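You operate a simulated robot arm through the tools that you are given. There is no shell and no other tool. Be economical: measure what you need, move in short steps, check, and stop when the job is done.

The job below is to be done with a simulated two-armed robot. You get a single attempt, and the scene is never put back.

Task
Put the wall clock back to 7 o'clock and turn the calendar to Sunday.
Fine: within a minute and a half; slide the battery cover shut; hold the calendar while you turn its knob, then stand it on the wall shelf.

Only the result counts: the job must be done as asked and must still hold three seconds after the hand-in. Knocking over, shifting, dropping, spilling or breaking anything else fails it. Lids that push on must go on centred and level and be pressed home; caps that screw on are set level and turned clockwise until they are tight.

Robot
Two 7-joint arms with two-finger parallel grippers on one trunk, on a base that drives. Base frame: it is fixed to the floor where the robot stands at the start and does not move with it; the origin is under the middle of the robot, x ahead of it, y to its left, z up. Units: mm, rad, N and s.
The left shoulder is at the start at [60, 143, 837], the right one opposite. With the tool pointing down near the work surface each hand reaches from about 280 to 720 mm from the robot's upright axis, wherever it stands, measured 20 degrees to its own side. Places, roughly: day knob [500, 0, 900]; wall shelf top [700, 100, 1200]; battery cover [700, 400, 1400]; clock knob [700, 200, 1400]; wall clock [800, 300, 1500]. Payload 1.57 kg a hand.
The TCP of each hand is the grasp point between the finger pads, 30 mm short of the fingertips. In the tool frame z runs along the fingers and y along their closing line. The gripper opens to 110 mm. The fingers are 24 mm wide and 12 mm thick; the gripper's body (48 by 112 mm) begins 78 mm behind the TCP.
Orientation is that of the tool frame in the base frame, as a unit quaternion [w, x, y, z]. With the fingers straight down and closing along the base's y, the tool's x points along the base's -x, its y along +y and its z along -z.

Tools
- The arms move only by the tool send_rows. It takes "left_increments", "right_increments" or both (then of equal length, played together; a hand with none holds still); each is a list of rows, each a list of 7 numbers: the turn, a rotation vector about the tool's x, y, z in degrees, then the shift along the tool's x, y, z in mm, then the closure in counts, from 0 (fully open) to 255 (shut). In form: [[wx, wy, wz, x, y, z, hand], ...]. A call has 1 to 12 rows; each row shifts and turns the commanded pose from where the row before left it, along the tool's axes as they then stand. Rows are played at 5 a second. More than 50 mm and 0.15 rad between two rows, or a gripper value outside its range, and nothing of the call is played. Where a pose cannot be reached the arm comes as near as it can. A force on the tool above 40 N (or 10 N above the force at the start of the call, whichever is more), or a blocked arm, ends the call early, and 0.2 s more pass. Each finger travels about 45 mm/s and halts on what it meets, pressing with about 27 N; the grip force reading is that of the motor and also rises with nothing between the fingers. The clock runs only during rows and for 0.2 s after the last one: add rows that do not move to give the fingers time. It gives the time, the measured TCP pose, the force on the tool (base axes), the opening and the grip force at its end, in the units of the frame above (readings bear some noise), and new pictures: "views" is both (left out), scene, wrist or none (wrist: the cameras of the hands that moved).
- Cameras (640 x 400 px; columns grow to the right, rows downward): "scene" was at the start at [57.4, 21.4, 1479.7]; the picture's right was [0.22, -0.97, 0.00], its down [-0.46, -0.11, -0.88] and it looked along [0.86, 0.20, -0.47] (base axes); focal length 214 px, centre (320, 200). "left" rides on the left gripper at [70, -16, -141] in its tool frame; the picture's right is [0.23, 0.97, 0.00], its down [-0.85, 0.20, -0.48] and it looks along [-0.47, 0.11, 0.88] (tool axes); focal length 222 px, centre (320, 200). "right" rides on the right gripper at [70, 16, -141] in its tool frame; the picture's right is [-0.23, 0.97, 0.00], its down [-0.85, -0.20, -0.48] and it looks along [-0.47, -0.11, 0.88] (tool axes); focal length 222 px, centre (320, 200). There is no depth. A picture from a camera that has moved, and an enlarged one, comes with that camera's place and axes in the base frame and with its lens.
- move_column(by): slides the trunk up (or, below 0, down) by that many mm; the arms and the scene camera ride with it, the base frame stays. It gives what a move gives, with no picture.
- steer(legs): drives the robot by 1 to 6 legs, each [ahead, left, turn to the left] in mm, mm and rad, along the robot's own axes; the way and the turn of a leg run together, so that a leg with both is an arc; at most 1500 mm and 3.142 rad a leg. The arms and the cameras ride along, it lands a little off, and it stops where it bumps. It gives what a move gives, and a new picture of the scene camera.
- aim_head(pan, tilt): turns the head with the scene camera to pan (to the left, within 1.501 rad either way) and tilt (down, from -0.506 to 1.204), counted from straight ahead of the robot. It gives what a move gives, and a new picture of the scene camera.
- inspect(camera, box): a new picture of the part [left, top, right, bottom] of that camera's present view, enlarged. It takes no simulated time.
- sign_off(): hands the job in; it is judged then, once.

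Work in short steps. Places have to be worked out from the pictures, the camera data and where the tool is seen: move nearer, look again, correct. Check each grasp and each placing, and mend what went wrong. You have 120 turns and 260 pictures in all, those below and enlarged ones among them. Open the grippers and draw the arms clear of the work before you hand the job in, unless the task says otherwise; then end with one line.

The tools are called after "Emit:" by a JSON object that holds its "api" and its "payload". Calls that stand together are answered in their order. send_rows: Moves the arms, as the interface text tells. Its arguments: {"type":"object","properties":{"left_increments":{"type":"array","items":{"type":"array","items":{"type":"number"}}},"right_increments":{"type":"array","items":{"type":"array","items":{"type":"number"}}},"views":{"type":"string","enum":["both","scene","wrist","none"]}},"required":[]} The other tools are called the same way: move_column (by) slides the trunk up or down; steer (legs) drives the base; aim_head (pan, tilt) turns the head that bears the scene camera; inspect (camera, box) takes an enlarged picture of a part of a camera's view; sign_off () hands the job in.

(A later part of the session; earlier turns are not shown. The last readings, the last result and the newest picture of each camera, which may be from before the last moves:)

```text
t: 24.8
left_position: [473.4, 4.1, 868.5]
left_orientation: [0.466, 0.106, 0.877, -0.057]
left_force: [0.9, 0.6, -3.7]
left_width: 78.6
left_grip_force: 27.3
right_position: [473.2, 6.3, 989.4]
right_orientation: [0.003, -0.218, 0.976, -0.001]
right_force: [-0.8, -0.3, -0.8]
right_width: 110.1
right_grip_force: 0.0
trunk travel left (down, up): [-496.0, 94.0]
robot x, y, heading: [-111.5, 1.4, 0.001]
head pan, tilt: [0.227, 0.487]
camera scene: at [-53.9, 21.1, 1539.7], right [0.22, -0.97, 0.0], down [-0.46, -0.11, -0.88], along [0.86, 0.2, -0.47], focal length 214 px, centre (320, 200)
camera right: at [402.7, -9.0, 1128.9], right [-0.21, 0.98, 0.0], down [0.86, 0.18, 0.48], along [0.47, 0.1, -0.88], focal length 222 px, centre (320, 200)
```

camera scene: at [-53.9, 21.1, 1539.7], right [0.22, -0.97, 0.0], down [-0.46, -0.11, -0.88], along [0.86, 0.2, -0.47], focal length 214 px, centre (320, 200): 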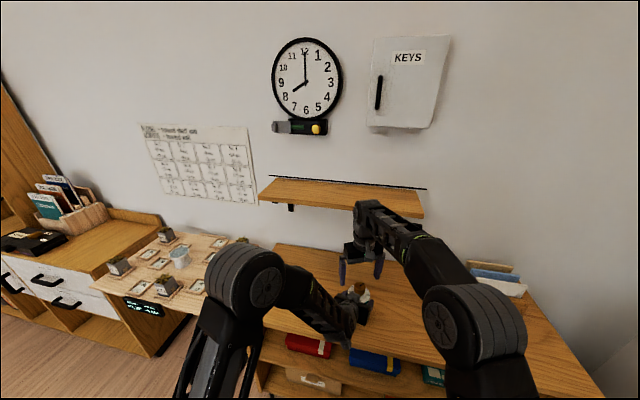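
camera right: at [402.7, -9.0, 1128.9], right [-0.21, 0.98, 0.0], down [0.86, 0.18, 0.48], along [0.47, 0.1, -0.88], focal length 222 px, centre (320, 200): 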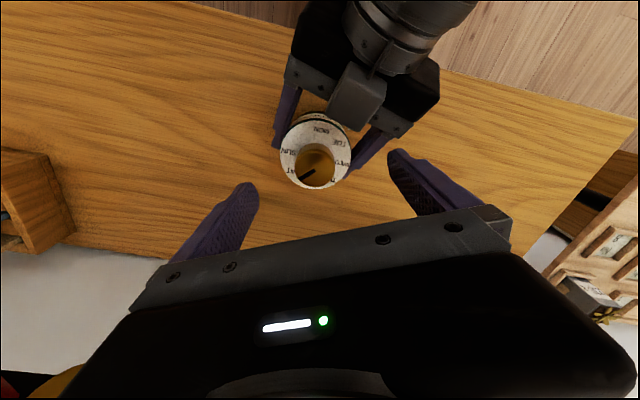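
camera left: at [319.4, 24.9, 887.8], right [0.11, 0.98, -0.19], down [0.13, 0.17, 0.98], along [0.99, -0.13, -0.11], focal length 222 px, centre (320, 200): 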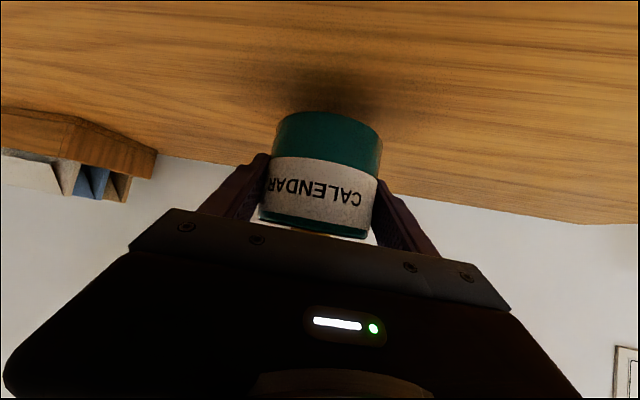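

Good alignment with the knob. I narrow the right gripper to ~70 mm and descend to z≈935.

Emit:
{"api": "send_rows", "payload": {"right_increments": [[0, 0, 0, 0, 0, 0, 93], [0, 0, 0, 0, 0, 0, 93], [0, 0, 0, 0, 0, 18, 93], [0, 0, 0, 0, 0, 18, 93], [0, 0, 0, 0, 0, 18, 93], [0, 0, 0, 0, 0, 0, 93]], "views": "both"}}

Emit:
{"api": "inspect", "payload": {"camera": "scene", "box": [310, 230, 410, 310]}}

Emit:
{"api": "inspect", "payload": {"camera": "right", "box": [230, 90, 430, 220]}}

```text
t: 26.2
left_position: [474.3, 3.7, 866.5]
left_orientation: [0.465, 0.107, 0.877, -0.057]
left_force: [0.2, 0.2, -3.2]
left_width: 78.4
left_grip_force: 27.8
right_position: [475.2, 5.8, 935.2]
right_orientation: [0.003, -0.218, 0.976, -0.002]
right_force: [0.5, 0.3, 0.0]
right_width: 69.9
right_grip_force: 0.0
trunk travel left (down, up): [-496.0, 94.0]
robot x, y, heading: [-111.9, -3.4, -0.0]
head pan, tilt: [0.227, 0.487]
camera scene: at [-53.9, 21.4, 1539.7], right [0.23, -0.97, 0.0], down [-0.46, -0.11, -0.88], along [0.86, 0.2, -0.47], focal length 214 px, centre (320, 200)
camera right: at [404.2, -8.9, 1074.7], right [-0.21, 0.98, 0.0], down [0.86, 0.18, 0.48], along [0.47, 0.1, -0.88], focal length 222 px, centre (320, 200)
```

scene: 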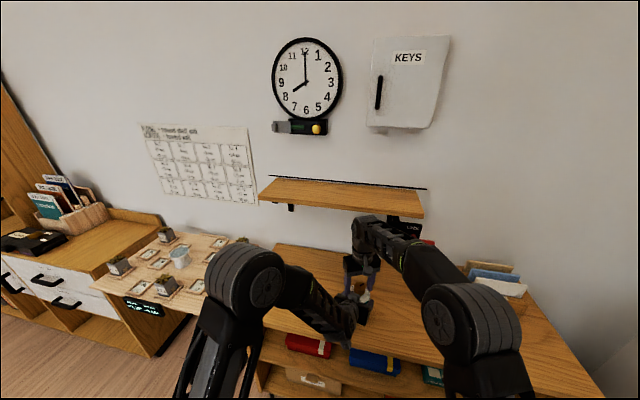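
right: 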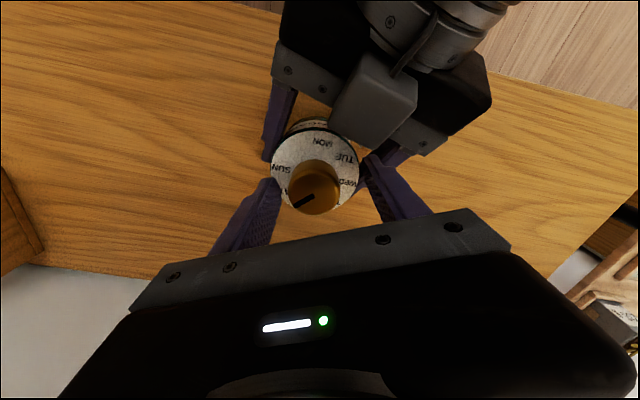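

```text
5.00 times, centred on (360, 270) of scene
camera zoom: at [-53.9, 21.4, 1539.7], right [0.23, -0.97, 0.0], down [-0.46, -0.11, -0.88], along [0.86, 0.2, -0.47], focal length 1072 px, centre (120, -150)
```

zoom: 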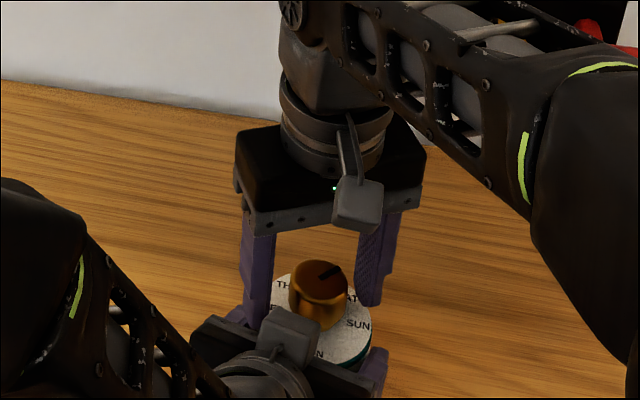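

```text
3.08 times, centred on (330, 155) of right
camera zoom: at [404.2, -8.9, 1074.7], right [-0.21, 0.98, 0.0], down [0.86, 0.18, 0.48], along [0.47, 0.1, -0.88], focal length 684 px, centre (289, 338)
```

zoom: 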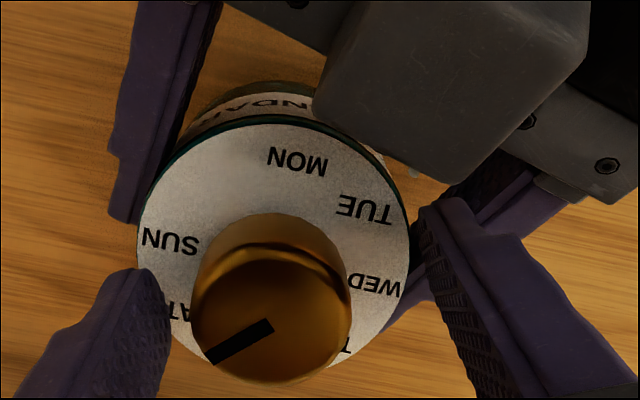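

Clear. Close the right gripper on the knob.

Emit:
{"api": "send_rows", "payload": {"right_increments": [[0, 0, 0, 0, 0, 0, 160], [0, 0, 0, 0, 0, 0, 255], [0, 0, 0, 0, 0, 0, 255], [0, 0, 0, 0, 0, 0, 255]], "views": "wrist"}}

```text
t: 27.2
left_position: [473.9, 7.0, 866.5]
left_orientation: [0.465, 0.104, 0.877, -0.055]
left_force: [-3.3, 15.3, -3.8]
left_width: 78.5
left_grip_force: 27.0
right_position: [475.3, 4.3, 936.7]
right_orientation: [0.002, -0.218, 0.976, -0.003]
right_force: [3.6, -16.4, 0.1]
right_width: 38.7
right_grip_force: 26.5
trunk travel left (down, up): [-496.0, 94.0]
robot x, y, heading: [-112.0, -1.8, 0.001]
head pan, tilt: [0.227, 0.487]
camera right: at [404.8, -10.4, 1074.7], right [-0.21, 0.98, -0.01], down [0.86, 0.18, 0.48], along [0.47, 0.1, -0.88], focal length 222 px, centre (320, 200)
```

right: 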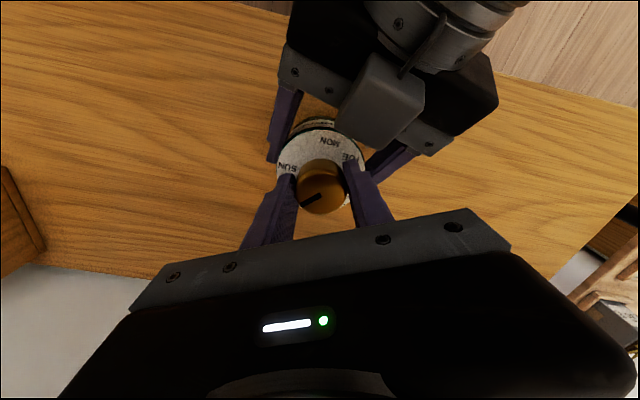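

A lateral load of ~15 N shows the right hand is ~4 mm too far +y; I relieve it.

Emit:
{"api": "send_rows", "payload": {"right_increments": [[0, 0, 0, 1.2, -2.6, 0, 255], [0, 0, 0, 0, -1, 0, 255], [0, 0, 0, 0, 0, 0, 255]], "views": "none"}}

```text
t: 28.0
left_position: [475.0, 4.2, 867.9]
left_orientation: [0.464, 0.105, 0.878, -0.056]
left_force: [-3.8, 13.4, -0.6]
left_width: 78.2
left_grip_force: 27.3
right_position: [474.8, 1.7, 935.4]
right_orientation: [0.003, -0.218, 0.976, -0.002]
right_force: [3.9, -13.5, 0.1]
right_width: 39.1
right_grip_force: 27.0
trunk travel left (down, up): [-496.0, 94.0]
robot x, y, heading: [-110.8, -3.8, 0.0]
head pan, tilt: [0.227, 0.487]
```

Slight reduction; shift another 5 mm in −y.

Emit:
{"api": "send_rows", "payload": {"right_increments": [[0, 0, 0, 1, -2.3, 0, 255], [0, 0, 0, 1, -2.3, 0, 255], [0, 0, 0, 0, 0, 0, 255]], "views": "wrist"}}

Emit:
{"api": "inspect", "payload": {"camera": "right", "box": [230, 90, 430, 220]}}

```text
t: 28.8
left_position: [473.7, 1.6, 867.4]
left_orientation: [0.465, 0.108, 0.877, -0.058]
left_force: [-8.8, -0.5, 4.5]
left_width: 78.3
left_grip_force: 26.6
right_position: [474.1, -2.0, 935.5]
right_orientation: [0.004, -0.219, 0.976, 0.0]
right_force: [9.6, 2.0, -3.8]
right_width: 39.0
right_grip_force: 27.0
trunk travel left (down, up): [-496.0, 94.0]
robot x, y, heading: [-111.8, -0.6, -0.004]
head pan, tilt: [0.227, 0.487]
camera right: at [403.4, -16.2, 1076.1], right [-0.21, 0.98, 0.0], down [0.85, 0.18, 0.48], along [0.47, 0.1, -0.87], focal length 222 px, centre (320, 200)
```

right: 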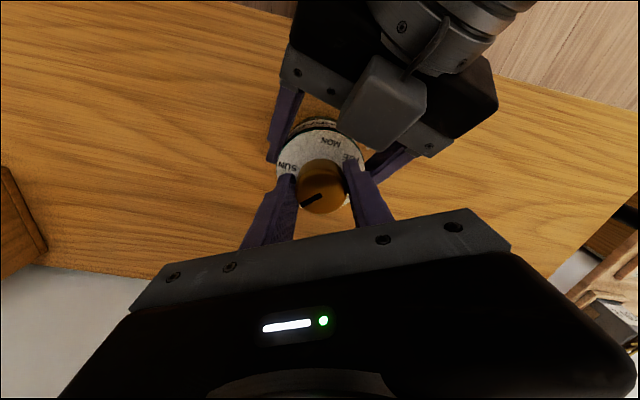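

```text
3.08 times, centred on (330, 155) of right
camera zoom: at [403.4, -16.2, 1076.1], right [-0.21, 0.98, 0.0], down [0.85, 0.18, 0.48], along [0.47, 0.1, -0.87], focal length 684 px, centre (289, 338)
```

zoom: 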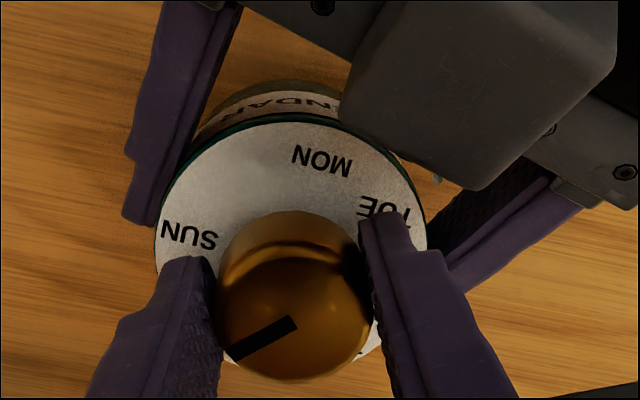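

y load is relieved; nudge +x 2.5 mm and then turn the knob ~26° clockwise as a first half.

Emit:
{"api": "send_rows", "payload": {"right_increments": [[0, 0, 0, -2.2, -1, 0, 255], [0, 0, 7.3, 0, 0, 0, 255], [0, 0, 7.3, 0, 0, 0, 255], [0, 0, 7.3, 0, 0, 0, 255], [0, 0, 3.8, 0, 0, 0, 255], [0, 0, 0, 0, 0, 0, 255]], "views": "wrist"}}

Emit:
{"api": "inspect", "payload": {"camera": "right", "box": [230, 90, 430, 220]}}

Emit:
{"api": "inspect", "payload": {"camera": "scene", "box": [310, 230, 410, 310]}}

```text
t: 30.2
left_position: [473.8, 1.7, 867.5]
left_orientation: [0.465, 0.108, 0.877, -0.059]
left_force: [6.0, -22.3, -5.1]
left_width: 78.2
left_grip_force: 27.0
right_position: [476.8, 0.6, 935.2]
right_orientation: [0.003, 0.004, 1.0, 0.002]
right_force: [-6.1, 22.0, 0.6]
right_width: 38.9
right_grip_force: 27.1
trunk travel left (down, up): [-496.0, 94.0]
robot x, y, heading: [-112.8, 0.3, -0.001]
head pan, tilt: [0.227, 0.487]
camera right: at [406.0, 16.0, 1076.3], right [0.23, 0.97, 0.01], down [0.85, -0.21, 0.48], along [0.47, -0.11, -0.88], focal length 222 px, centre (320, 200)
```

right: 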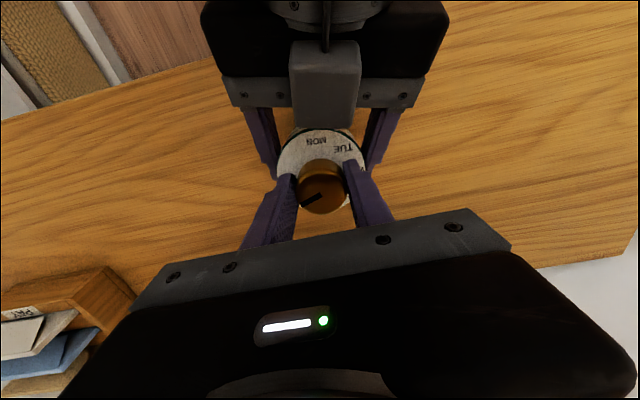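

```text
3.08 times, centred on (330, 155) of right
camera zoom: at [406.0, 16.0, 1076.3], right [0.23, 0.97, 0.01], down [0.85, -0.21, 0.48], along [0.47, -0.11, -0.88], focal length 684 px, centre (289, 338)
```

zoom: 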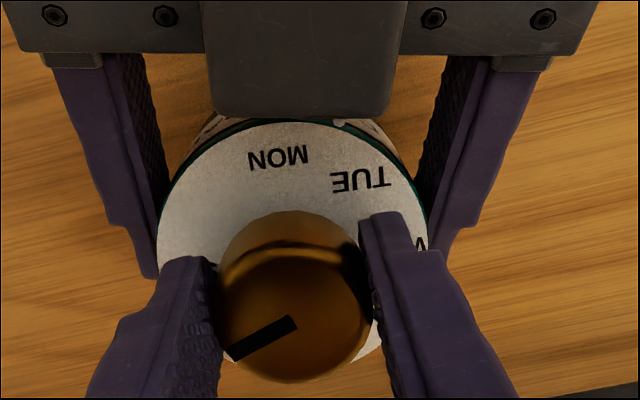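

```text
5.00 times, centred on (360, 270) of scene
camera zoom: at [-53.8, 21.4, 1539.7], right [0.23, -0.97, 0.0], down [-0.46, -0.11, -0.88], along [0.86, 0.2, -0.47], focal length 1072 px, centre (120, -150)
```

zoom: 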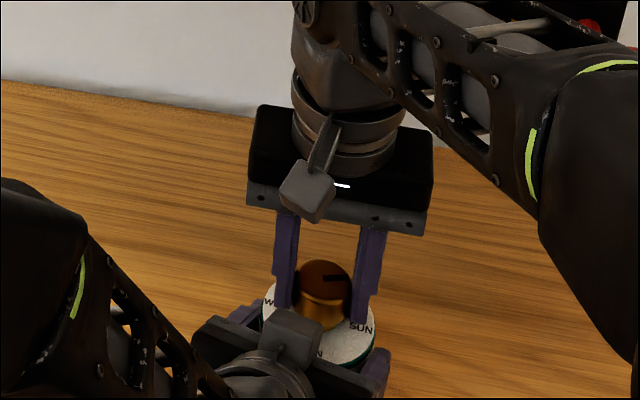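

The knob turned with the body held. I relieve +y 3 mm and turn the remaining ~26°.

Emit:
{"api": "send_rows", "payload": {"right_increments": [[0, 0, 0, 0.8, 3, 0, 255], [0, 0, 6.5, 0, 0.8, 0, 255], [0, 0, 6.5, 0, 0.8, 0, 255], [0, 0, 6.5, 0, 0.8, 0, 255], [0, 0, 6.2, 0, 0.8, 0, 255], [0, 0, 0, 0, 0, 0, 255]], "views": "wrist"}}

Emit:
{"api": "inspect", "payload": {"camera": "right", "box": [230, 90, 430, 220]}}

Emit:
{"api": "inspect", "payload": {"camera": "scene", "box": [320, 250, 400, 310]}}

```text
t: 31.6
left_position: [473.4, 5.0, 867.4]
left_orientation: [0.465, 0.106, 0.877, -0.057]
left_force: [-5.0, -13.0, 2.5]
left_width: 78.4
left_grip_force: 27.3
right_position: [476.8, 2.7, 936.8]
right_orientation: [0.004, 0.228, 0.974, 0.0]
right_force: [5.3, 13.6, -3.8]
right_width: 38.7
right_grip_force: 27.4
trunk travel left (down, up): [-496.0, 94.0]
robot x, y, heading: [-110.6, 1.6, 0.001]
head pan, tilt: [0.227, 0.487]
camera right: at [420.3, 48.7, 1076.2], right [0.64, 0.77, 0.0], down [0.68, -0.56, 0.48], along [0.38, -0.3, -0.88], focal length 222 px, centre (320, 200)
```

right: 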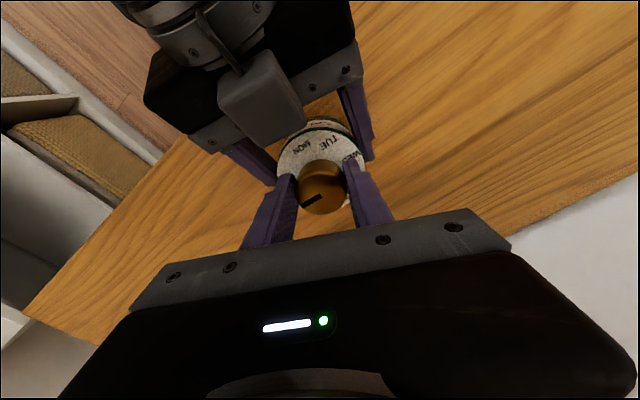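

```text
3.08 times, centred on (330, 155) of right
camera zoom: at [420.3, 48.7, 1076.2], right [0.64, 0.77, 0.0], down [0.68, -0.56, 0.48], along [0.38, -0.3, -0.88], focal length 684 px, centre (289, 338)
```

zoom: 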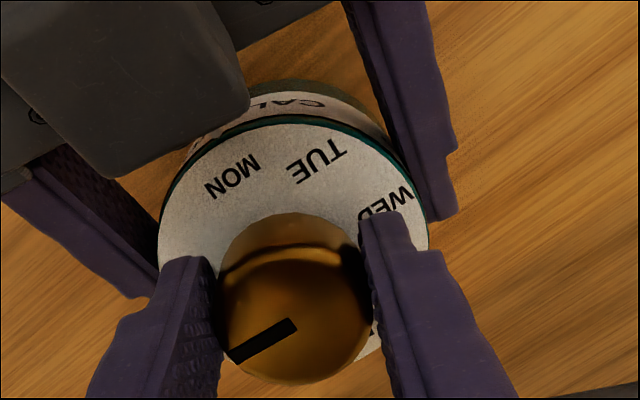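

```text
6.67 times, centred on (360, 280) of scene
camera zoom: at [-53.8, 21.3, 1539.7], right [0.23, -0.97, 0.0], down [-0.46, -0.11, -0.88], along [0.86, 0.2, -0.47], focal length 1430 px, centre (53, -333)
```

zoom: 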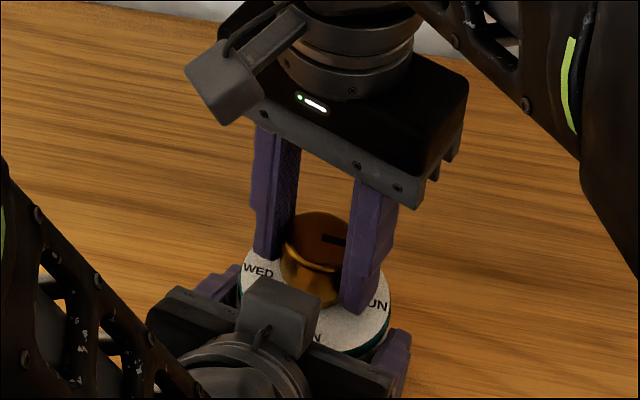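

Total turn 51.6°. I relieve the lateral load, then open the right hand and check the pointer.

Emit:
{"api": "send_rows", "payload": {"right_increments": [[0, 0, 0, -1, 2, 0, 255], [0, 0, 0, -1, 1.5, 0, 150], [0, 0, 0, 0, 0, 0, 93], [0, 0, 0, 0, 0, 0, 93], [0, 0, 0, 0, 0, -25, 93], [0, 0, 0, 0, 0, -30, 93], [0, 0, 0, 0, 0, 0, 93]], "views": "wrist"}}

Emit:
{"api": "inspect", "payload": {"camera": "right", "box": [250, 90, 400, 200]}}

Emit:
{"api": "inspect", "payload": {"camera": "scene", "box": [320, 250, 400, 310]}}

```text
t: 33.2
left_position: [473.7, 3.4, 866.5]
left_orientation: [0.465, 0.107, 0.877, -0.057]
left_force: [0.3, 0.4, -3.8]
left_width: 78.2
left_grip_force: 26.8
right_position: [480.2, 4.5, 991.4]
right_orientation: [0.003, 0.226, 0.974, 0.0]
right_force: [0.2, -0.2, -0.6]
right_width: 69.9
right_grip_force: 0.2
trunk travel left (down, up): [-496.0, 94.0]
robot x, y, heading: [-109.9, 3.0, 0.0]
head pan, tilt: [0.227, 0.487]
camera right: at [424.0, 50.8, 1130.9], right [0.63, 0.77, 0.0], down [0.68, -0.56, 0.48], along [0.38, -0.3, -0.88], focal length 222 px, centre (320, 200)
```

right: 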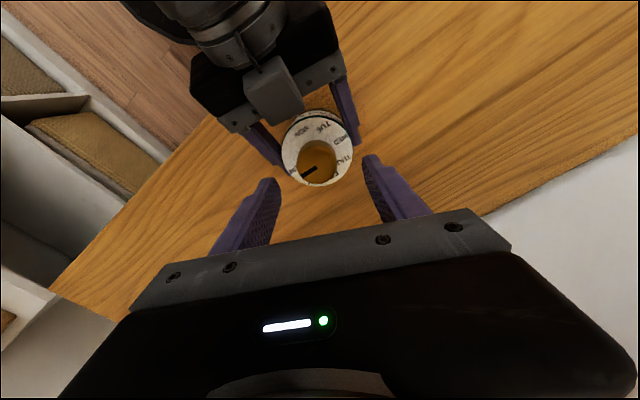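

```text
3.64 times, centred on (325, 145) of right
camera zoom: at [424.0, 50.8, 1130.9], right [0.63, 0.77, 0.0], down [0.68, -0.56, 0.48], along [0.38, -0.3, -0.88], focal length 808 px, centre (302, 400)
```

zoom: 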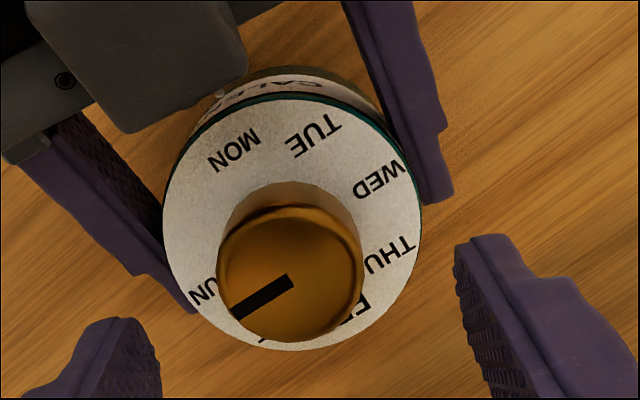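

```text
6.67 times, centred on (360, 280) of scene
camera zoom: at [-53.7, 21.4, 1539.6], right [0.23, -0.97, 0.0], down [-0.46, -0.11, -0.88], along [0.86, 0.2, -0.47], focal length 1430 px, centre (53, -333)
```

zoom: 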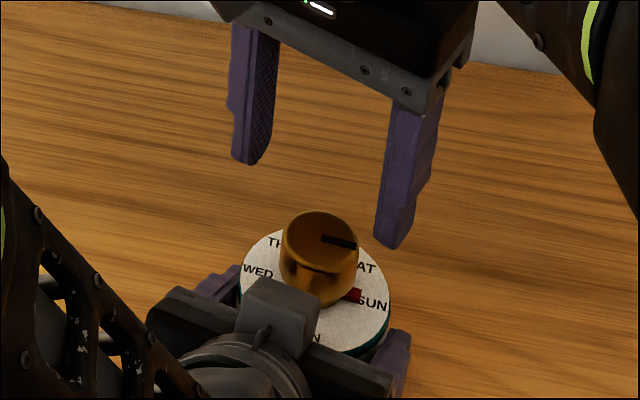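

The red marker points to SUN or nearly so. I move the right hand aside for a clear oblique view of the marker.

Emit:
{"api": "send_rows", "payload": {"right_increments": [[0, 0, 0, -17.8, -35.8, 0, 93], [0, 0, 0, -17.8, -35.8, 0, 93], [0, 0, 0, -17.8, -35.8, 0, 93], [0, 0, 0, -17.8, -35.8, 0, 93], [0, 0, -8.4, 0, 0, 0, 93], [0, 0, -8.4, 0, 0, 0, 93], [0, 0, -8.4, 0, 0, 0, 93], [0, 0, 0, 0, 0, 0, 93]], "views": "wrist"}}

Emit:
{"api": "inspect", "payload": {"camera": "right", "box": [420, 60, 560, 160]}}

```text
t: 35.0
left_position: [473.6, 2.4, 867.1]
left_orientation: [0.466, 0.106, 0.877, -0.057]
left_force: [-0.2, 0.7, -3.9]
left_width: 78.2
left_grip_force: 26.9
right_position: [479.2, -155.7, 990.9]
right_orientation: [0.002, 0.008, 1.0, 0.0]
right_force: [0.2, 0.0, -1.2]
right_width: 70.0
right_grip_force: 0.0
trunk travel left (down, up): [-496.0, 94.0]
robot x, y, heading: [-113.0, 0.1, -0.004]
head pan, tilt: [0.227, 0.487]
camera right: at [409.9, -137.3, 1130.6], right [0.24, 0.97, 0.0], down [0.85, -0.21, 0.48], along [0.47, -0.12, -0.88], focal length 222 px, centre (320, 200)
```

right: 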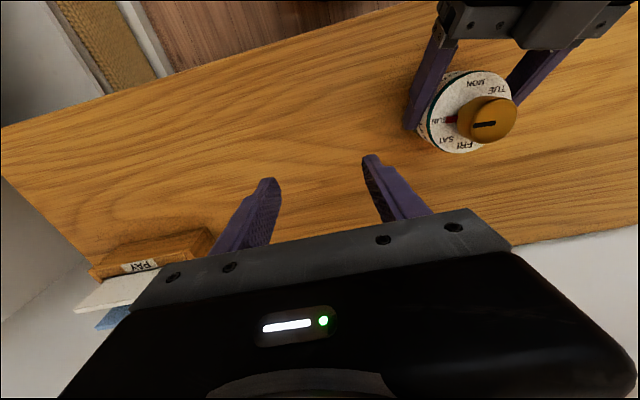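

```text
4.00 times, centred on (490, 110) of right
camera zoom: at [409.9, -137.3, 1130.6], right [0.24, 0.97, 0.0], down [0.85, -0.21, 0.48], along [0.47, -0.12, -0.88], focal length 888 px, centre (-360, 560)
```

zoom: 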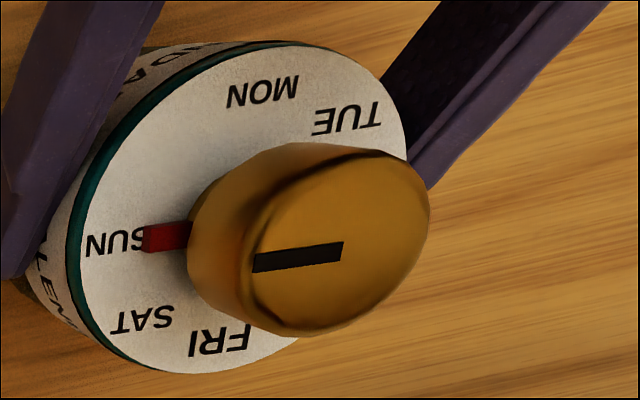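

The marker points squarely at SUN. Next I pull the right hand back, and raise the trunk with the calendar held.

Emit:
{"api": "send_rows", "payload": {"right_increments": [[0, 0, 0, 35, -20, 0, 93], [0, 0, 0, 35, -20, 0, 93], [0, 0, 0, 35, -20, 0, 93], [0, 0, 0, 0, 0, 0, 93]], "views": "none"}}

Emit:
{"api": "move_column", "payload": {"by": 90}}

Emit:
{"api": "aim_head", "payload": {"pan": 0.15, "tilt": 0.35}}

```text
t: 36.0
left_position: [473.8, 4.2, 867.1]
left_orientation: [0.465, 0.106, 0.877, -0.056]
left_force: [-0.3, 0.4, -4.2]
left_width: 78.1
left_grip_force: 26.8
right_position: [375.2, -212.3, 991.1]
right_orientation: [0.003, 0.009, 1.0, 0.0]
right_force: [1.0, -0.3, -0.3]
right_width: 69.6
right_grip_force: 0.0
trunk travel left (down, up): [-496.0, 94.0]
robot x, y, heading: [-112.4, 3.0, -0.004]
head pan, tilt: [0.227, 0.487]
```

```text
t: 37.2
left_position: [474.1, 3.5, 956.4]
left_orientation: [0.465, 0.107, 0.877, -0.057]
left_force: [0.1, -0.6, -4.1]
left_width: 78.1
left_grip_force: 26.7
right_position: [375.8, -211.8, 1080.9]
right_orientation: [0.003, 0.009, 1.0, 0.0]
right_force: [0.5, 1.0, 0.2]
right_width: 70.0
right_grip_force: 0.1
trunk travel left (down, up): [-586.0, 4.0]
robot x, y, heading: [-109.3, -0.5, -0.004]
head pan, tilt: [0.227, 0.487]
```

```text
t: 37.9
left_position: [474.7, 3.2, 956.9]
left_orientation: [0.466, 0.106, 0.877, -0.057]
left_force: [0.2, 0.5, -4.1]
left_width: 78.4
left_grip_force: 26.4
right_position: [375.3, -212.3, 1080.2]
right_orientation: [0.003, 0.009, 1.0, 0.0]
right_force: [-0.5, -0.4, -0.1]
right_width: 69.9
right_grip_force: 0.1
trunk travel left (down, up): [-586.0, 4.0]
robot x, y, heading: [-109.9, -3.6, 0.004]
head pan, tilt: [0.15, 0.351]
camera scene: at [-50.6, 14.8, 1642.2], right [0.15, -0.99, 0.0], down [-0.34, -0.05, -0.94], along [0.93, 0.14, -0.34], focal length 214 px, centre (320, 200)
```

scene: 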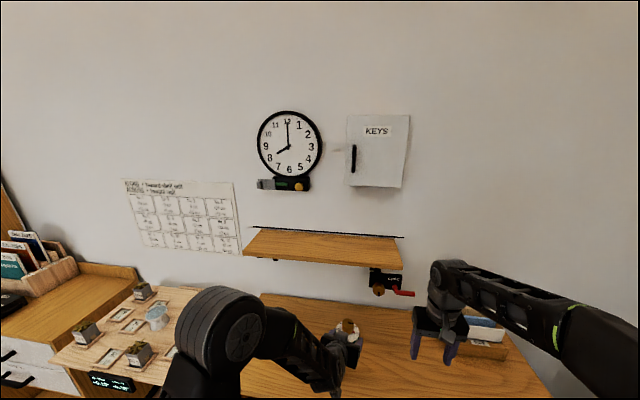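

Let me zoom on the shelf and on the clock unit from this new viewpoint to triangulate them.

Emit:
{"api": "inspect", "payload": {"camera": "scene", "box": [230, 210, 430, 300]}}

Emit:
{"api": "inspect", "payload": {"camera": "scene", "box": [250, 105, 330, 195]}}

```text
3.20 times, centred on (330, 255) of scene
camera zoom: at [-50.6, 14.8, 1642.2], right [0.15, -0.99, 0.0], down [-0.34, -0.05, -0.94], along [0.93, 0.14, -0.34], focal length 686 px, centre (288, 24)
```

zoom: 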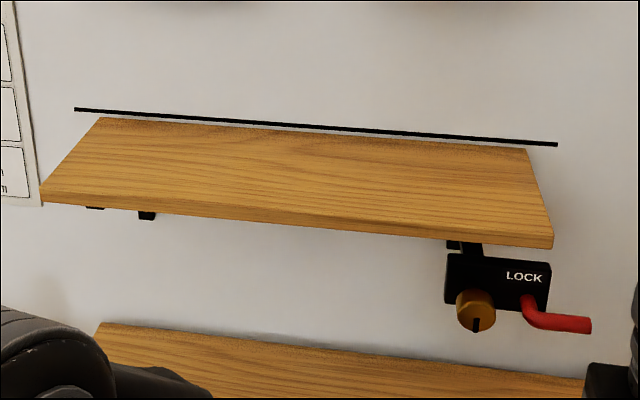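

```text
4.44 times, centred on (290, 150) of scene
camera zoom: at [-50.6, 14.8, 1642.2], right [0.15, -0.99, 0.0], down [-0.34, -0.05, -0.94], along [0.93, 0.14, -0.34], focal length 953 px, centre (453, 422)
```

zoom: 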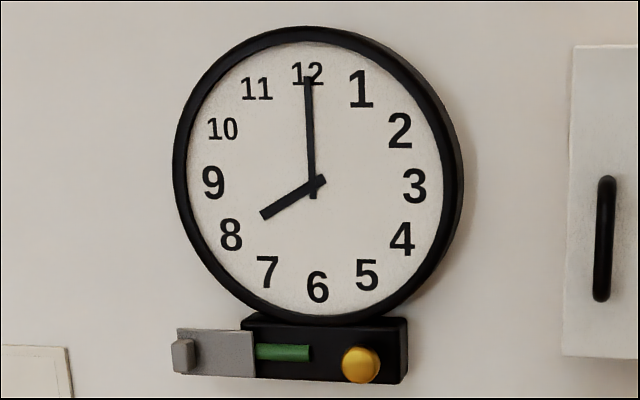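

Shelf spans roughly x 566–736, y −167…390 at z≈1200; clock knob ≈ (700, 207, 1411). I lift the calendar 320 mm in front of the shelf.

Emit:
{"api": "send_rows", "payload": {"left_increments": [[0, 0, 0, -33.1, 0, -22.4, 255], [0, 0, 0, -33.1, 0, -22.4, 255], [0, 0, 0, -33.1, 0, -22.4, 255], [0, 0, 0, -33.1, 0, -22.4, 255], [0, 0, 0, -33.1, 0, -22.4, 255], [0, 0, 0, -33.1, 0, -22.4, 255], [0, 0, 0, -33.1, 0, -22.4, 255], [0, 0, 0, -33.1, 0, -22.4, 255], [0, 0, 0, 0, 0, 0, 255]], "views": "scene"}}

```text
t: 39.9
left_position: [473.0, 2.2, 1274.7]
left_orientation: [0.465, 0.107, 0.877, -0.058]
left_force: [-1.0, -0.1, -3.3]
left_width: 78.3
left_grip_force: 27.4
right_position: [374.8, -212.5, 1080.1]
right_orientation: [0.002, 0.009, 1.0, 0.0]
right_force: [-0.4, 0.2, -0.1]
right_width: 69.9
right_grip_force: 0.1
trunk travel left (down, up): [-586.0, 4.0]
robot x, y, heading: [-108.7, 3.6, 0.0]
head pan, tilt: [0.15, 0.351]
camera scene: at [-50.2, 14.7, 1642.2], right [0.15, -0.99, 0.0], down [-0.34, -0.05, -0.94], along [0.93, 0.14, -0.34], focal length 214 px, centre (320, 200)
```

scene: 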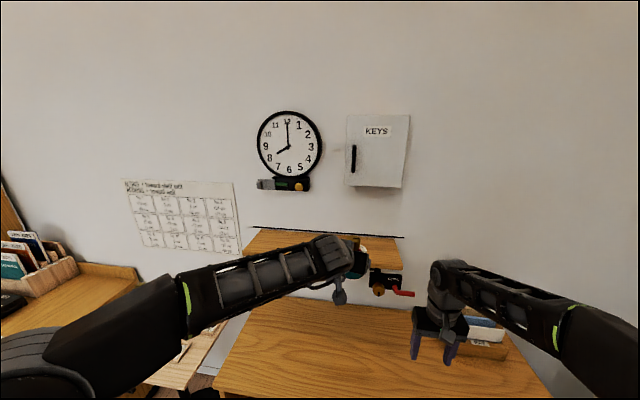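

Drive forward 110 mm to bring the calendar over the shelf front (its bottom is ~30 mm above shelf level).

Emit:
{"api": "steer", "payload": {"legs": [[110, 0, 0]]}}

Emit:
{"api": "inspect", "payload": {"camera": "scene", "box": [230, 210, 430, 330]}}

Emit:
{"api": "inspect", "payload": {"camera": "left", "box": [0, 0, 640, 400]}}

```text
t: 41.1
left_position: [581.6, 2.1, 1273.5]
left_orientation: [0.464, 0.107, 0.878, -0.057]
left_force: [0.8, 0.0, -4.4]
left_width: 78.0
left_grip_force: 27.6
right_position: [484.4, -213.5, 1079.8]
right_orientation: [0.003, 0.009, 1.0, 0.0]
right_force: [0.3, 1.2, -0.3]
right_width: 69.9
right_grip_force: 0.1
trunk travel left (down, up): [-586.0, 4.0]
robot x, y, heading: [0.4, 0.7, -0.002]
head pan, tilt: [0.15, 0.351]
camera scene: at [59.3, 14.6, 1642.2], right [0.15, -0.99, 0.0], down [-0.34, -0.05, -0.94], along [0.93, 0.14, -0.35], focal length 214 px, centre (320, 200)
```

scene: 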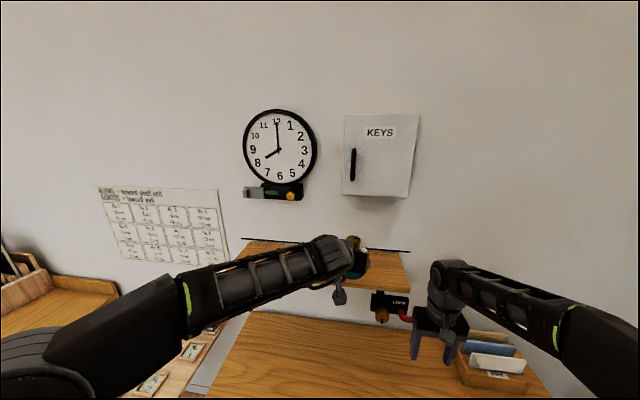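

```text
3.20 times, centred on (330, 270) of scene
camera zoom: at [59.3, 14.6, 1642.2], right [0.15, -0.99, 0.0], down [-0.34, -0.05, -0.94], along [0.93, 0.14, -0.35], focal length 686 px, centre (288, -24)
```

zoom: 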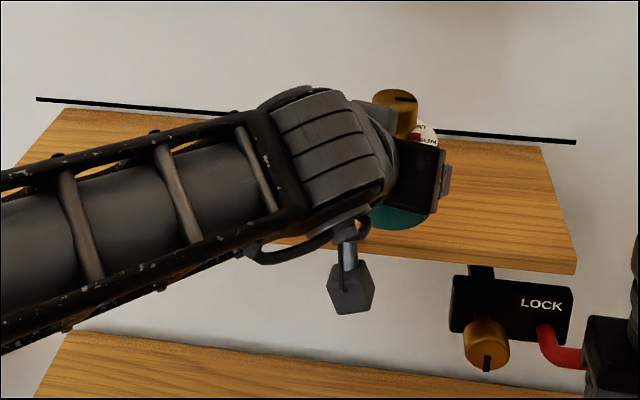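

```text
1.00 times, centred on (320, 200) of left
camera zoom: at [426.5, 23.1, 1294.4], right [0.11, 0.98, -0.19], down [0.13, 0.17, 0.98], along [0.99, -0.13, -0.11], focal length 222 px, centre (320, 200)
```

zoom: 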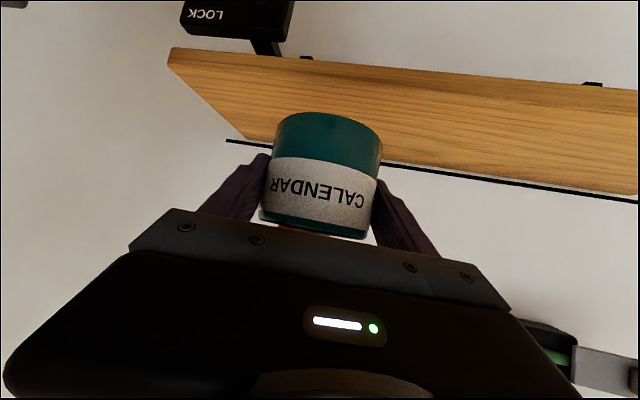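

Clear above the shelf. Move forward to x≈640, y≈10.

Emit:
{"api": "send_rows", "payload": {"left_increments": [[0, 0, 0, -15.2, 10.8, 22.5, 255], [0, 0, 0, -15.2, 10.8, 22.5, 255], [0, 0, 0, 0, 0, 0, 255]], "views": "both"}}

Emit:
{"api": "inspect", "payload": {"camera": "scene", "box": [290, 220, 430, 310]}}

```text
t: 41.9
left_position: [637.6, 9.7, 1274.4]
left_orientation: [0.466, 0.106, 0.877, -0.055]
left_force: [0.5, 0.2, -4.9]
left_width: 78.4
left_grip_force: 26.6
right_position: [482.3, -214.6, 1081.4]
right_orientation: [0.003, 0.01, 1.0, 0.001]
right_force: [-0.2, 0.2, 0.5]
right_width: 69.5
right_grip_force: 0.1
trunk travel left (down, up): [-586.0, 4.0]
robot x, y, heading: [-4.7, -2.2, 0.0]
head pan, tilt: [0.15, 0.351]
camera scene: at [56.8, 14.5, 1642.3], right [0.15, -0.99, 0.0], down [-0.34, -0.05, -0.94], along [0.93, 0.14, -0.34], focal length 214 px, centre (320, 200)
camera left: at [483.1, 31.9, 1294.5], right [0.11, 0.98, -0.19], down [0.13, 0.17, 0.98], along [0.99, -0.13, -0.11], focal length 222 px, centre (320, 200)
```

scene: 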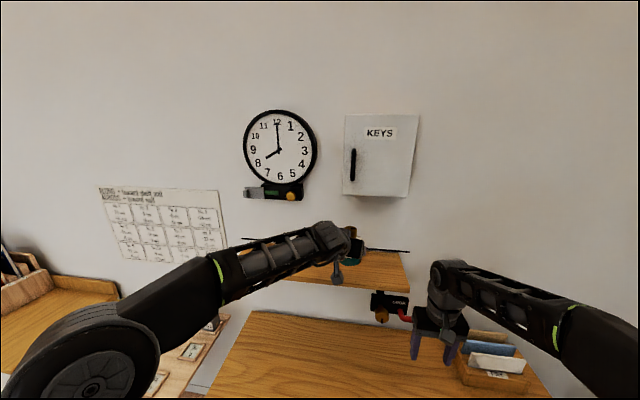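
left: 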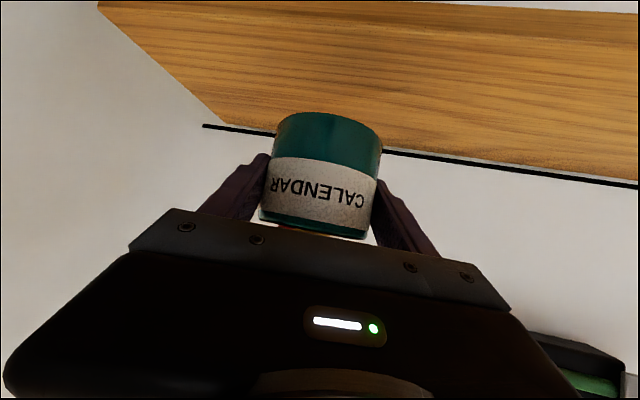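

```text
4.44 times, centred on (360, 265) of scene
camera zoom: at [56.8, 14.5, 1642.3], right [0.15, -0.99, 0.0], down [-0.34, -0.05, -0.94], along [0.93, 0.14, -0.34], focal length 953 px, centre (142, -89)
```

zoom: 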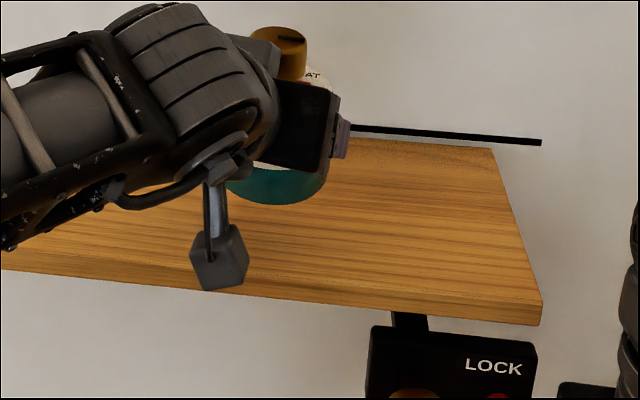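

Over the shelf. Lower 22 mm, then check the force.

Emit:
{"api": "send_rows", "payload": {"left_increments": [[0, 0, 0, 9.1, 0, 6.2, 255], [0, 0, 0, 9.1, 0, 6.2, 255], [0, 0, 0, 0, 0, 0, 255]], "views": "wrist"}}

Emit:
{"api": "inspect", "payload": {"camera": "left", "box": [220, 80, 440, 220]}}

```text
t: 42.7
left_position: [637.8, 12.9, 1252.9]
left_orientation: [0.464, 0.106, 0.878, -0.056]
left_force: [0.0, 0.3, -2.8]
left_width: 78.3
left_grip_force: 27.2
right_position: [482.8, -213.6, 1080.8]
right_orientation: [0.003, 0.01, 1.0, -0.001]
right_force: [0.8, -0.7, -0.4]
right_width: 69.7
right_grip_force: 0.0
trunk travel left (down, up): [-586.0, 4.0]
robot x, y, heading: [-1.8, 0.7, 0.0]
head pan, tilt: [0.15, 0.351]
camera left: at [483.0, 33.0, 1273.3], right [0.11, 0.98, -0.19], down [0.13, 0.17, 0.98], along [0.99, -0.13, -0.11], focal length 222 px, centre (320, 200)
```

left: 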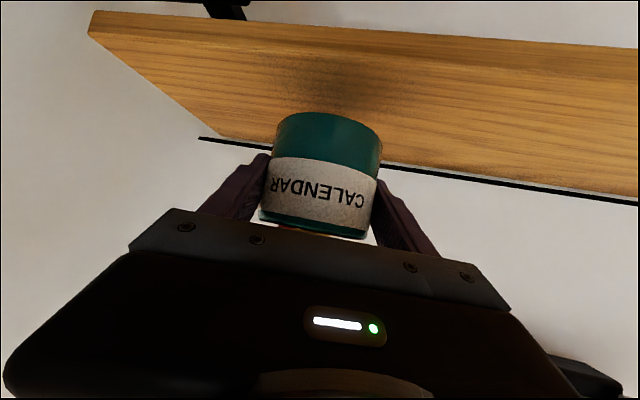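

```text
2.86 times, centred on (330, 150) of left
camera zoom: at [483.0, 33.0, 1273.3], right [0.11, 0.98, -0.19], down [0.13, 0.17, 0.98], along [0.99, -0.13, -0.11], focal length 635 px, centre (291, 343)
```

zoom: 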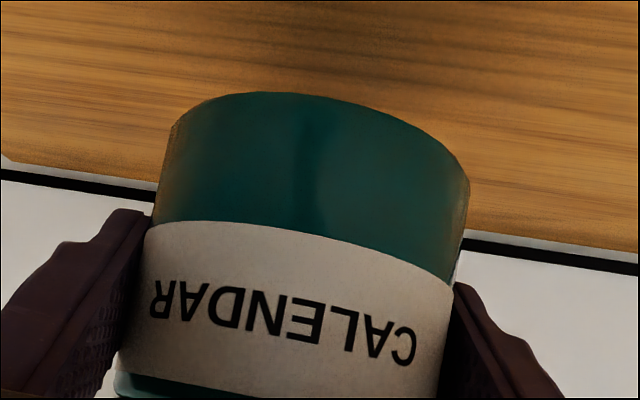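

Still hanging free. Lower in 4 mm steps.

Emit:
{"api": "send_rows", "payload": {"left_increments": [[0, 0, 0, 3.3, 0, 2.2, 255], [0, 0, 0, 3.3, 0, 2.2, 255], [0, 0, 0, 0, 0, 0, 255]], "views": "none"}}

Emit:
{"api": "inspect", "payload": {"camera": "left", "box": [220, 80, 440, 220]}}

```text
t: 43.5
left_position: [636.9, 10.9, 1244.0]
left_orientation: [0.464, 0.108, 0.877, -0.058]
left_force: [0.5, -0.1, -3.6]
left_width: 78.2
left_grip_force: 26.7
right_position: [483.1, -213.4, 1080.2]
right_orientation: [0.003, 0.01, 1.0, -0.001]
right_force: [-0.5, 0.0, -0.5]
right_width: 69.6
right_grip_force: 0.0
trunk travel left (down, up): [-586.0, 4.0]
robot x, y, heading: [-1.1, -2.4, -0.003]
head pan, tilt: [0.15, 0.351]
```

```text
2.86 times, centred on (330, 150) of left
camera zoom: at [482.9, 32.4, 1264.9], right [0.11, 0.98, -0.19], down [0.13, 0.17, 0.98], along [0.99, -0.13, -0.11], focal length 635 px, centre (291, 343)
```

zoom: 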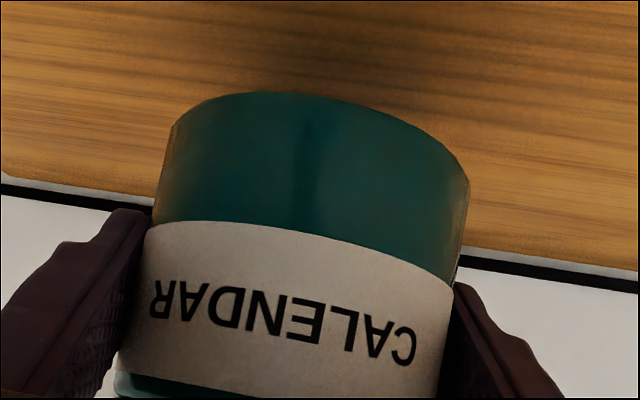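

Still free; continue lowering.

Emit:
{"api": "send_rows", "payload": {"left_increments": [[0, 0, 0, 3.3, 0, 2.2, 255], [0, 0, 0, 3.3, 0, 2.2, 255], [0, 0, 0, 0, 0, 0, 255]], "views": "none"}}

Emit:
{"api": "inspect", "payload": {"camera": "left", "box": [220, 60, 440, 200]}}

```text
t: 44.3
left_position: [637.7, 11.1, 1237.8]
left_orientation: [0.465, 0.107, 0.877, -0.056]
left_force: [0.5, 0.4, -3.2]
left_width: 78.2
left_grip_force: 26.5
right_position: [483.3, -212.7, 1079.7]
right_orientation: [0.003, 0.009, 1.0, 0.0]
right_force: [-0.2, 0.3, 0.6]
right_width: 70.2
right_grip_force: 0.1
trunk travel left (down, up): [-586.0, 4.0]
robot x, y, heading: [-4.3, 1.2, -0.005]
head pan, tilt: [0.15, 0.351]
```

```text
2.86 times, centred on (330, 130) of left
camera zoom: at [482.9, 32.1, 1257.8], right [0.11, 0.98, -0.19], down [0.13, 0.17, 0.98], along [0.99, -0.13, -0.11], focal length 635 px, centre (291, 400)
```

zoom: 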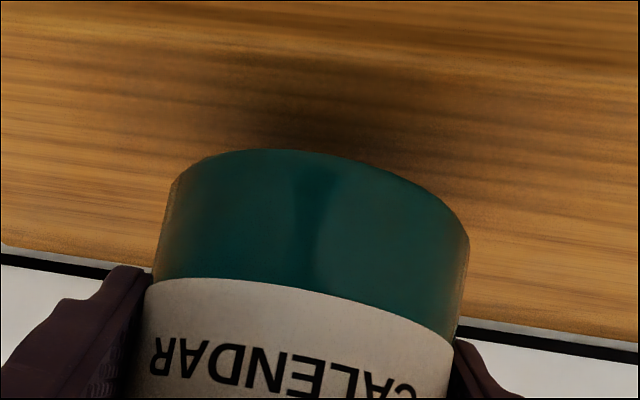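

Still free (force ≈ weight only). Continue in 3–4 mm steps.

Emit:
{"api": "send_rows", "payload": {"left_increments": [[0, 0, 0, 2.9, 0, 1.96, 255], [0, 0, 0, 2.9, 0, 1.96, 255], [0, 0, 0, 0, 0, 0, 255]], "views": "none"}}

Emit:
{"api": "send_rows", "payload": {"left_increments": [[0, 0, 0, 2.5, 0, 1.7, 255], [0, 0, 0, 0, 0, 0, 255]], "views": "none"}}

Emit:
{"api": "inspect", "payload": {"camera": "left", "box": [220, 60, 440, 200]}}

```text
t: 45.1
left_position: [637.1, 10.2, 1229.7]
left_orientation: [0.464, 0.106, 0.878, -0.056]
left_force: [0.6, 0.1, -3.8]
left_width: 78.1
left_grip_force: 26.6
right_position: [482.0, -213.3, 1080.8]
right_orientation: [0.004, 0.01, 1.0, -0.001]
right_force: [-0.3, 0.2, -1.2]
right_width: 69.8
right_grip_force: 0.1
trunk travel left (down, up): [-586.0, 4.0]
robot x, y, heading: [-1.5, -1.4, -0.004]
head pan, tilt: [0.15, 0.351]
```

```text
t: 45.7
left_position: [636.9, 11.7, 1227.4]
left_orientation: [0.465, 0.107, 0.877, -0.057]
left_force: [0.1, 0.3, -3.8]
left_width: 78.1
left_grip_force: 27.2
right_position: [482.4, -214.3, 1080.0]
right_orientation: [0.003, 0.01, 1.0, 0.0]
right_force: [-0.1, 0.7, -0.4]
right_width: 69.8
right_grip_force: 0.0
trunk travel left (down, up): [-586.0, 4.0]
robot x, y, heading: [-4.9, -0.0, -0.004]
head pan, tilt: [0.15, 0.351]
```

```text
2.86 times, centred on (330, 130) of left
camera zoom: at [482.9, 32.1, 1247.2], right [0.11, 0.98, -0.19], down [0.13, 0.17, 0.98], along [0.99, -0.13, -0.11], focal length 635 px, centre (291, 400)
```

zoom: 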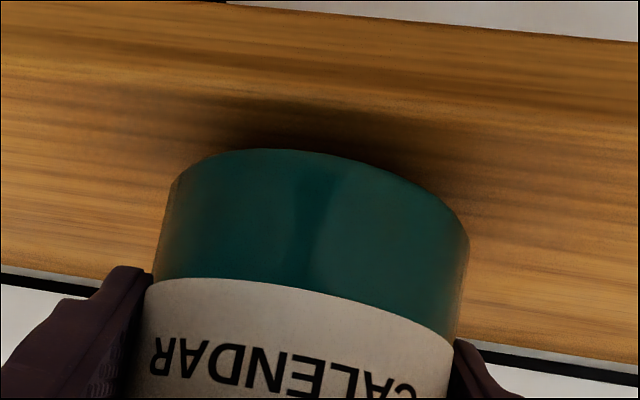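

Contact shadow nearly closes. Continue with 2.5 mm steps.

Emit:
{"api": "send_rows", "payload": {"left_increments": [[0, 0, 0, 2.1, 0, 1.4, 255], [0, 0, 0, 2.1, 0, 1.4, 255], [0, 0, 0, 0, 0, 0, 255]], "views": "none"}}

Emit:
{"api": "send_rows", "payload": {"left_increments": [[0, 0, 0, 2.1, 0, 1.4, 255], [0, 0, 0, 0, 0, 0, 255]], "views": "none"}}

Emit:
{"api": "inspect", "payload": {"camera": "left", "box": [220, 60, 440, 200]}}

```text
t: 46.5
left_position: [637.7, 9.7, 1221.0]
left_orientation: [0.465, 0.107, 0.877, -0.057]
left_force: [1.0, -0.7, -3.8]
left_width: 78.5
left_grip_force: 27.5
right_position: [483.4, -214.0, 1081.3]
right_orientation: [0.003, 0.01, 1.0, 0.0]
right_force: [0.2, -0.4, -0.1]
right_width: 69.7
right_grip_force: 0.1
trunk travel left (down, up): [-586.0, 4.0]
robot x, y, heading: [-5.4, -0.7, -0.001]
head pan, tilt: [0.15, 0.351]
```

```text
t: 47.1
left_position: [636.6, 8.3, 1218.9]
left_orientation: [0.464, 0.107, 0.877, -0.057]
left_force: [-0.4, -0.6, -4.7]
left_width: 78.2
left_grip_force: 27.2
right_position: [482.0, -212.5, 1081.4]
right_orientation: [0.003, 0.009, 1.0, 0.0]
right_force: [0.8, 0.2, 0.5]
right_width: 70.0
right_grip_force: 0.1
trunk travel left (down, up): [-586.0, 4.0]
robot x, y, heading: [-2.4, 0.2, 0.004]
head pan, tilt: [0.15, 0.351]
```

```text
2.86 times, centred on (330, 130) of left
camera zoom: at [483.1, 30.9, 1239.4], right [0.11, 0.98, -0.19], down [0.13, 0.17, 0.98], along [0.99, -0.13, -0.11], focal length 635 px, centre (291, 400)
```

zoom: 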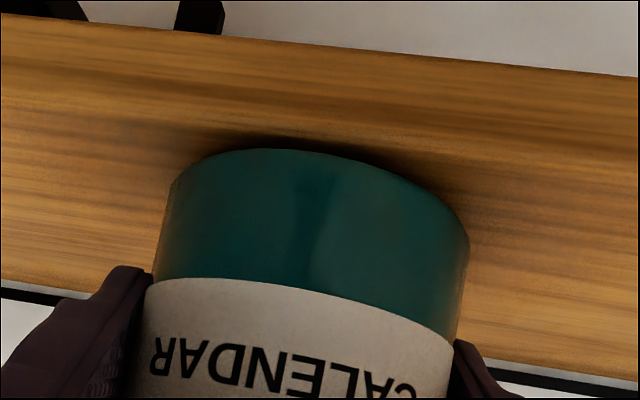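

The shelf is lower (~1170) than assumed, so its front edge is farther (x≈605). I shift 40 mm deeper before setting down.

Emit:
{"api": "send_rows", "payload": {"left_increments": [[0, 0, 0, -10.9, 4.8, 16.1, 255], [0, 0, 0, -10.9, 4.8, 16.1, 255], [0, 0, 0, 0, 0, 0, 255]], "views": "both"}}

Emit:
{"api": "inspect", "payload": {"camera": "left", "box": [220, 60, 440, 200]}}

Emit:
{"api": "inspect", "payload": {"camera": "scene", "box": [290, 220, 430, 310]}}

```text
t: 47.9
left_position: [678.8, 10.1, 1218.4]
left_orientation: [0.464, 0.107, 0.877, -0.057]
left_force: [0.5, -0.4, -4.0]
left_width: 78.2
left_grip_force: 26.9
right_position: [482.7, -213.1, 1080.4]
right_orientation: [0.003, 0.01, 1.0, 0.0]
right_force: [-0.2, -0.2, 0.2]
right_width: 70.1
right_grip_force: 0.0
trunk travel left (down, up): [-586.0, 4.0]
robot x, y, heading: [-1.2, -2.8, -0.005]
head pan, tilt: [0.15, 0.351]
camera scene: at [57.3, 14.5, 1642.3], right [0.15, -0.99, 0.0], down [-0.34, -0.05, -0.94], along [0.93, 0.14, -0.34], focal length 214 px, centre (320, 200)
camera left: at [524.9, 31.1, 1238.3], right [0.11, 0.98, -0.19], down [0.13, 0.17, 0.98], along [0.99, -0.13, -0.11], focal length 222 px, centre (320, 200)
```

scene: 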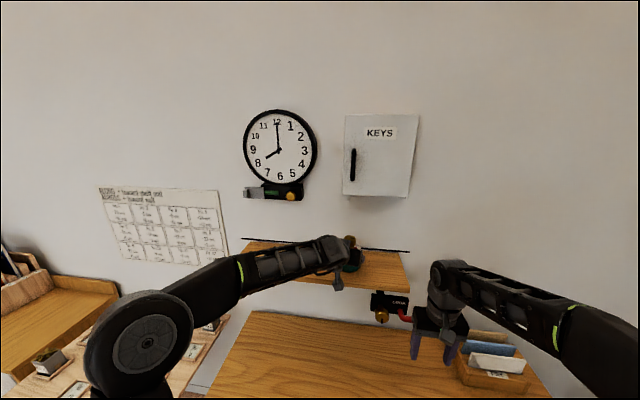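
left: 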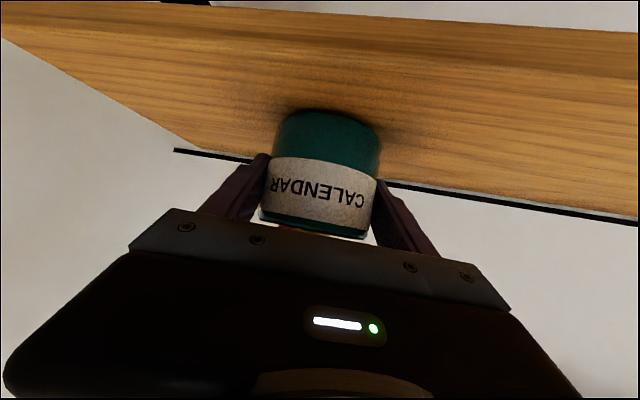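

```text
2.86 times, centred on (330, 130) of left
camera zoom: at [524.9, 31.1, 1238.3], right [0.11, 0.98, -0.19], down [0.13, 0.17, 0.98], along [0.99, -0.13, -0.11], focal length 635 px, centre (291, 400)
```

zoom: 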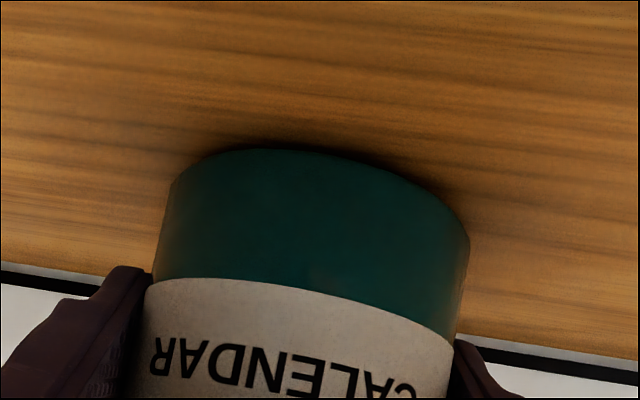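

```text
4.44 times, centred on (360, 265) of scene
camera zoom: at [57.3, 14.5, 1642.3], right [0.15, -0.99, 0.0], down [-0.34, -0.05, -0.94], along [0.93, 0.14, -0.34], focal length 953 px, centre (142, -89)
```

zoom: 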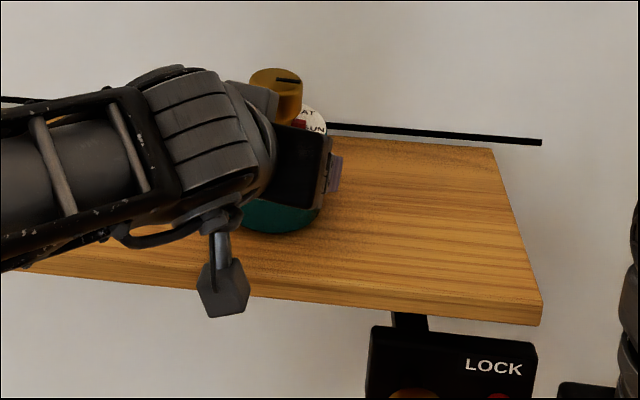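

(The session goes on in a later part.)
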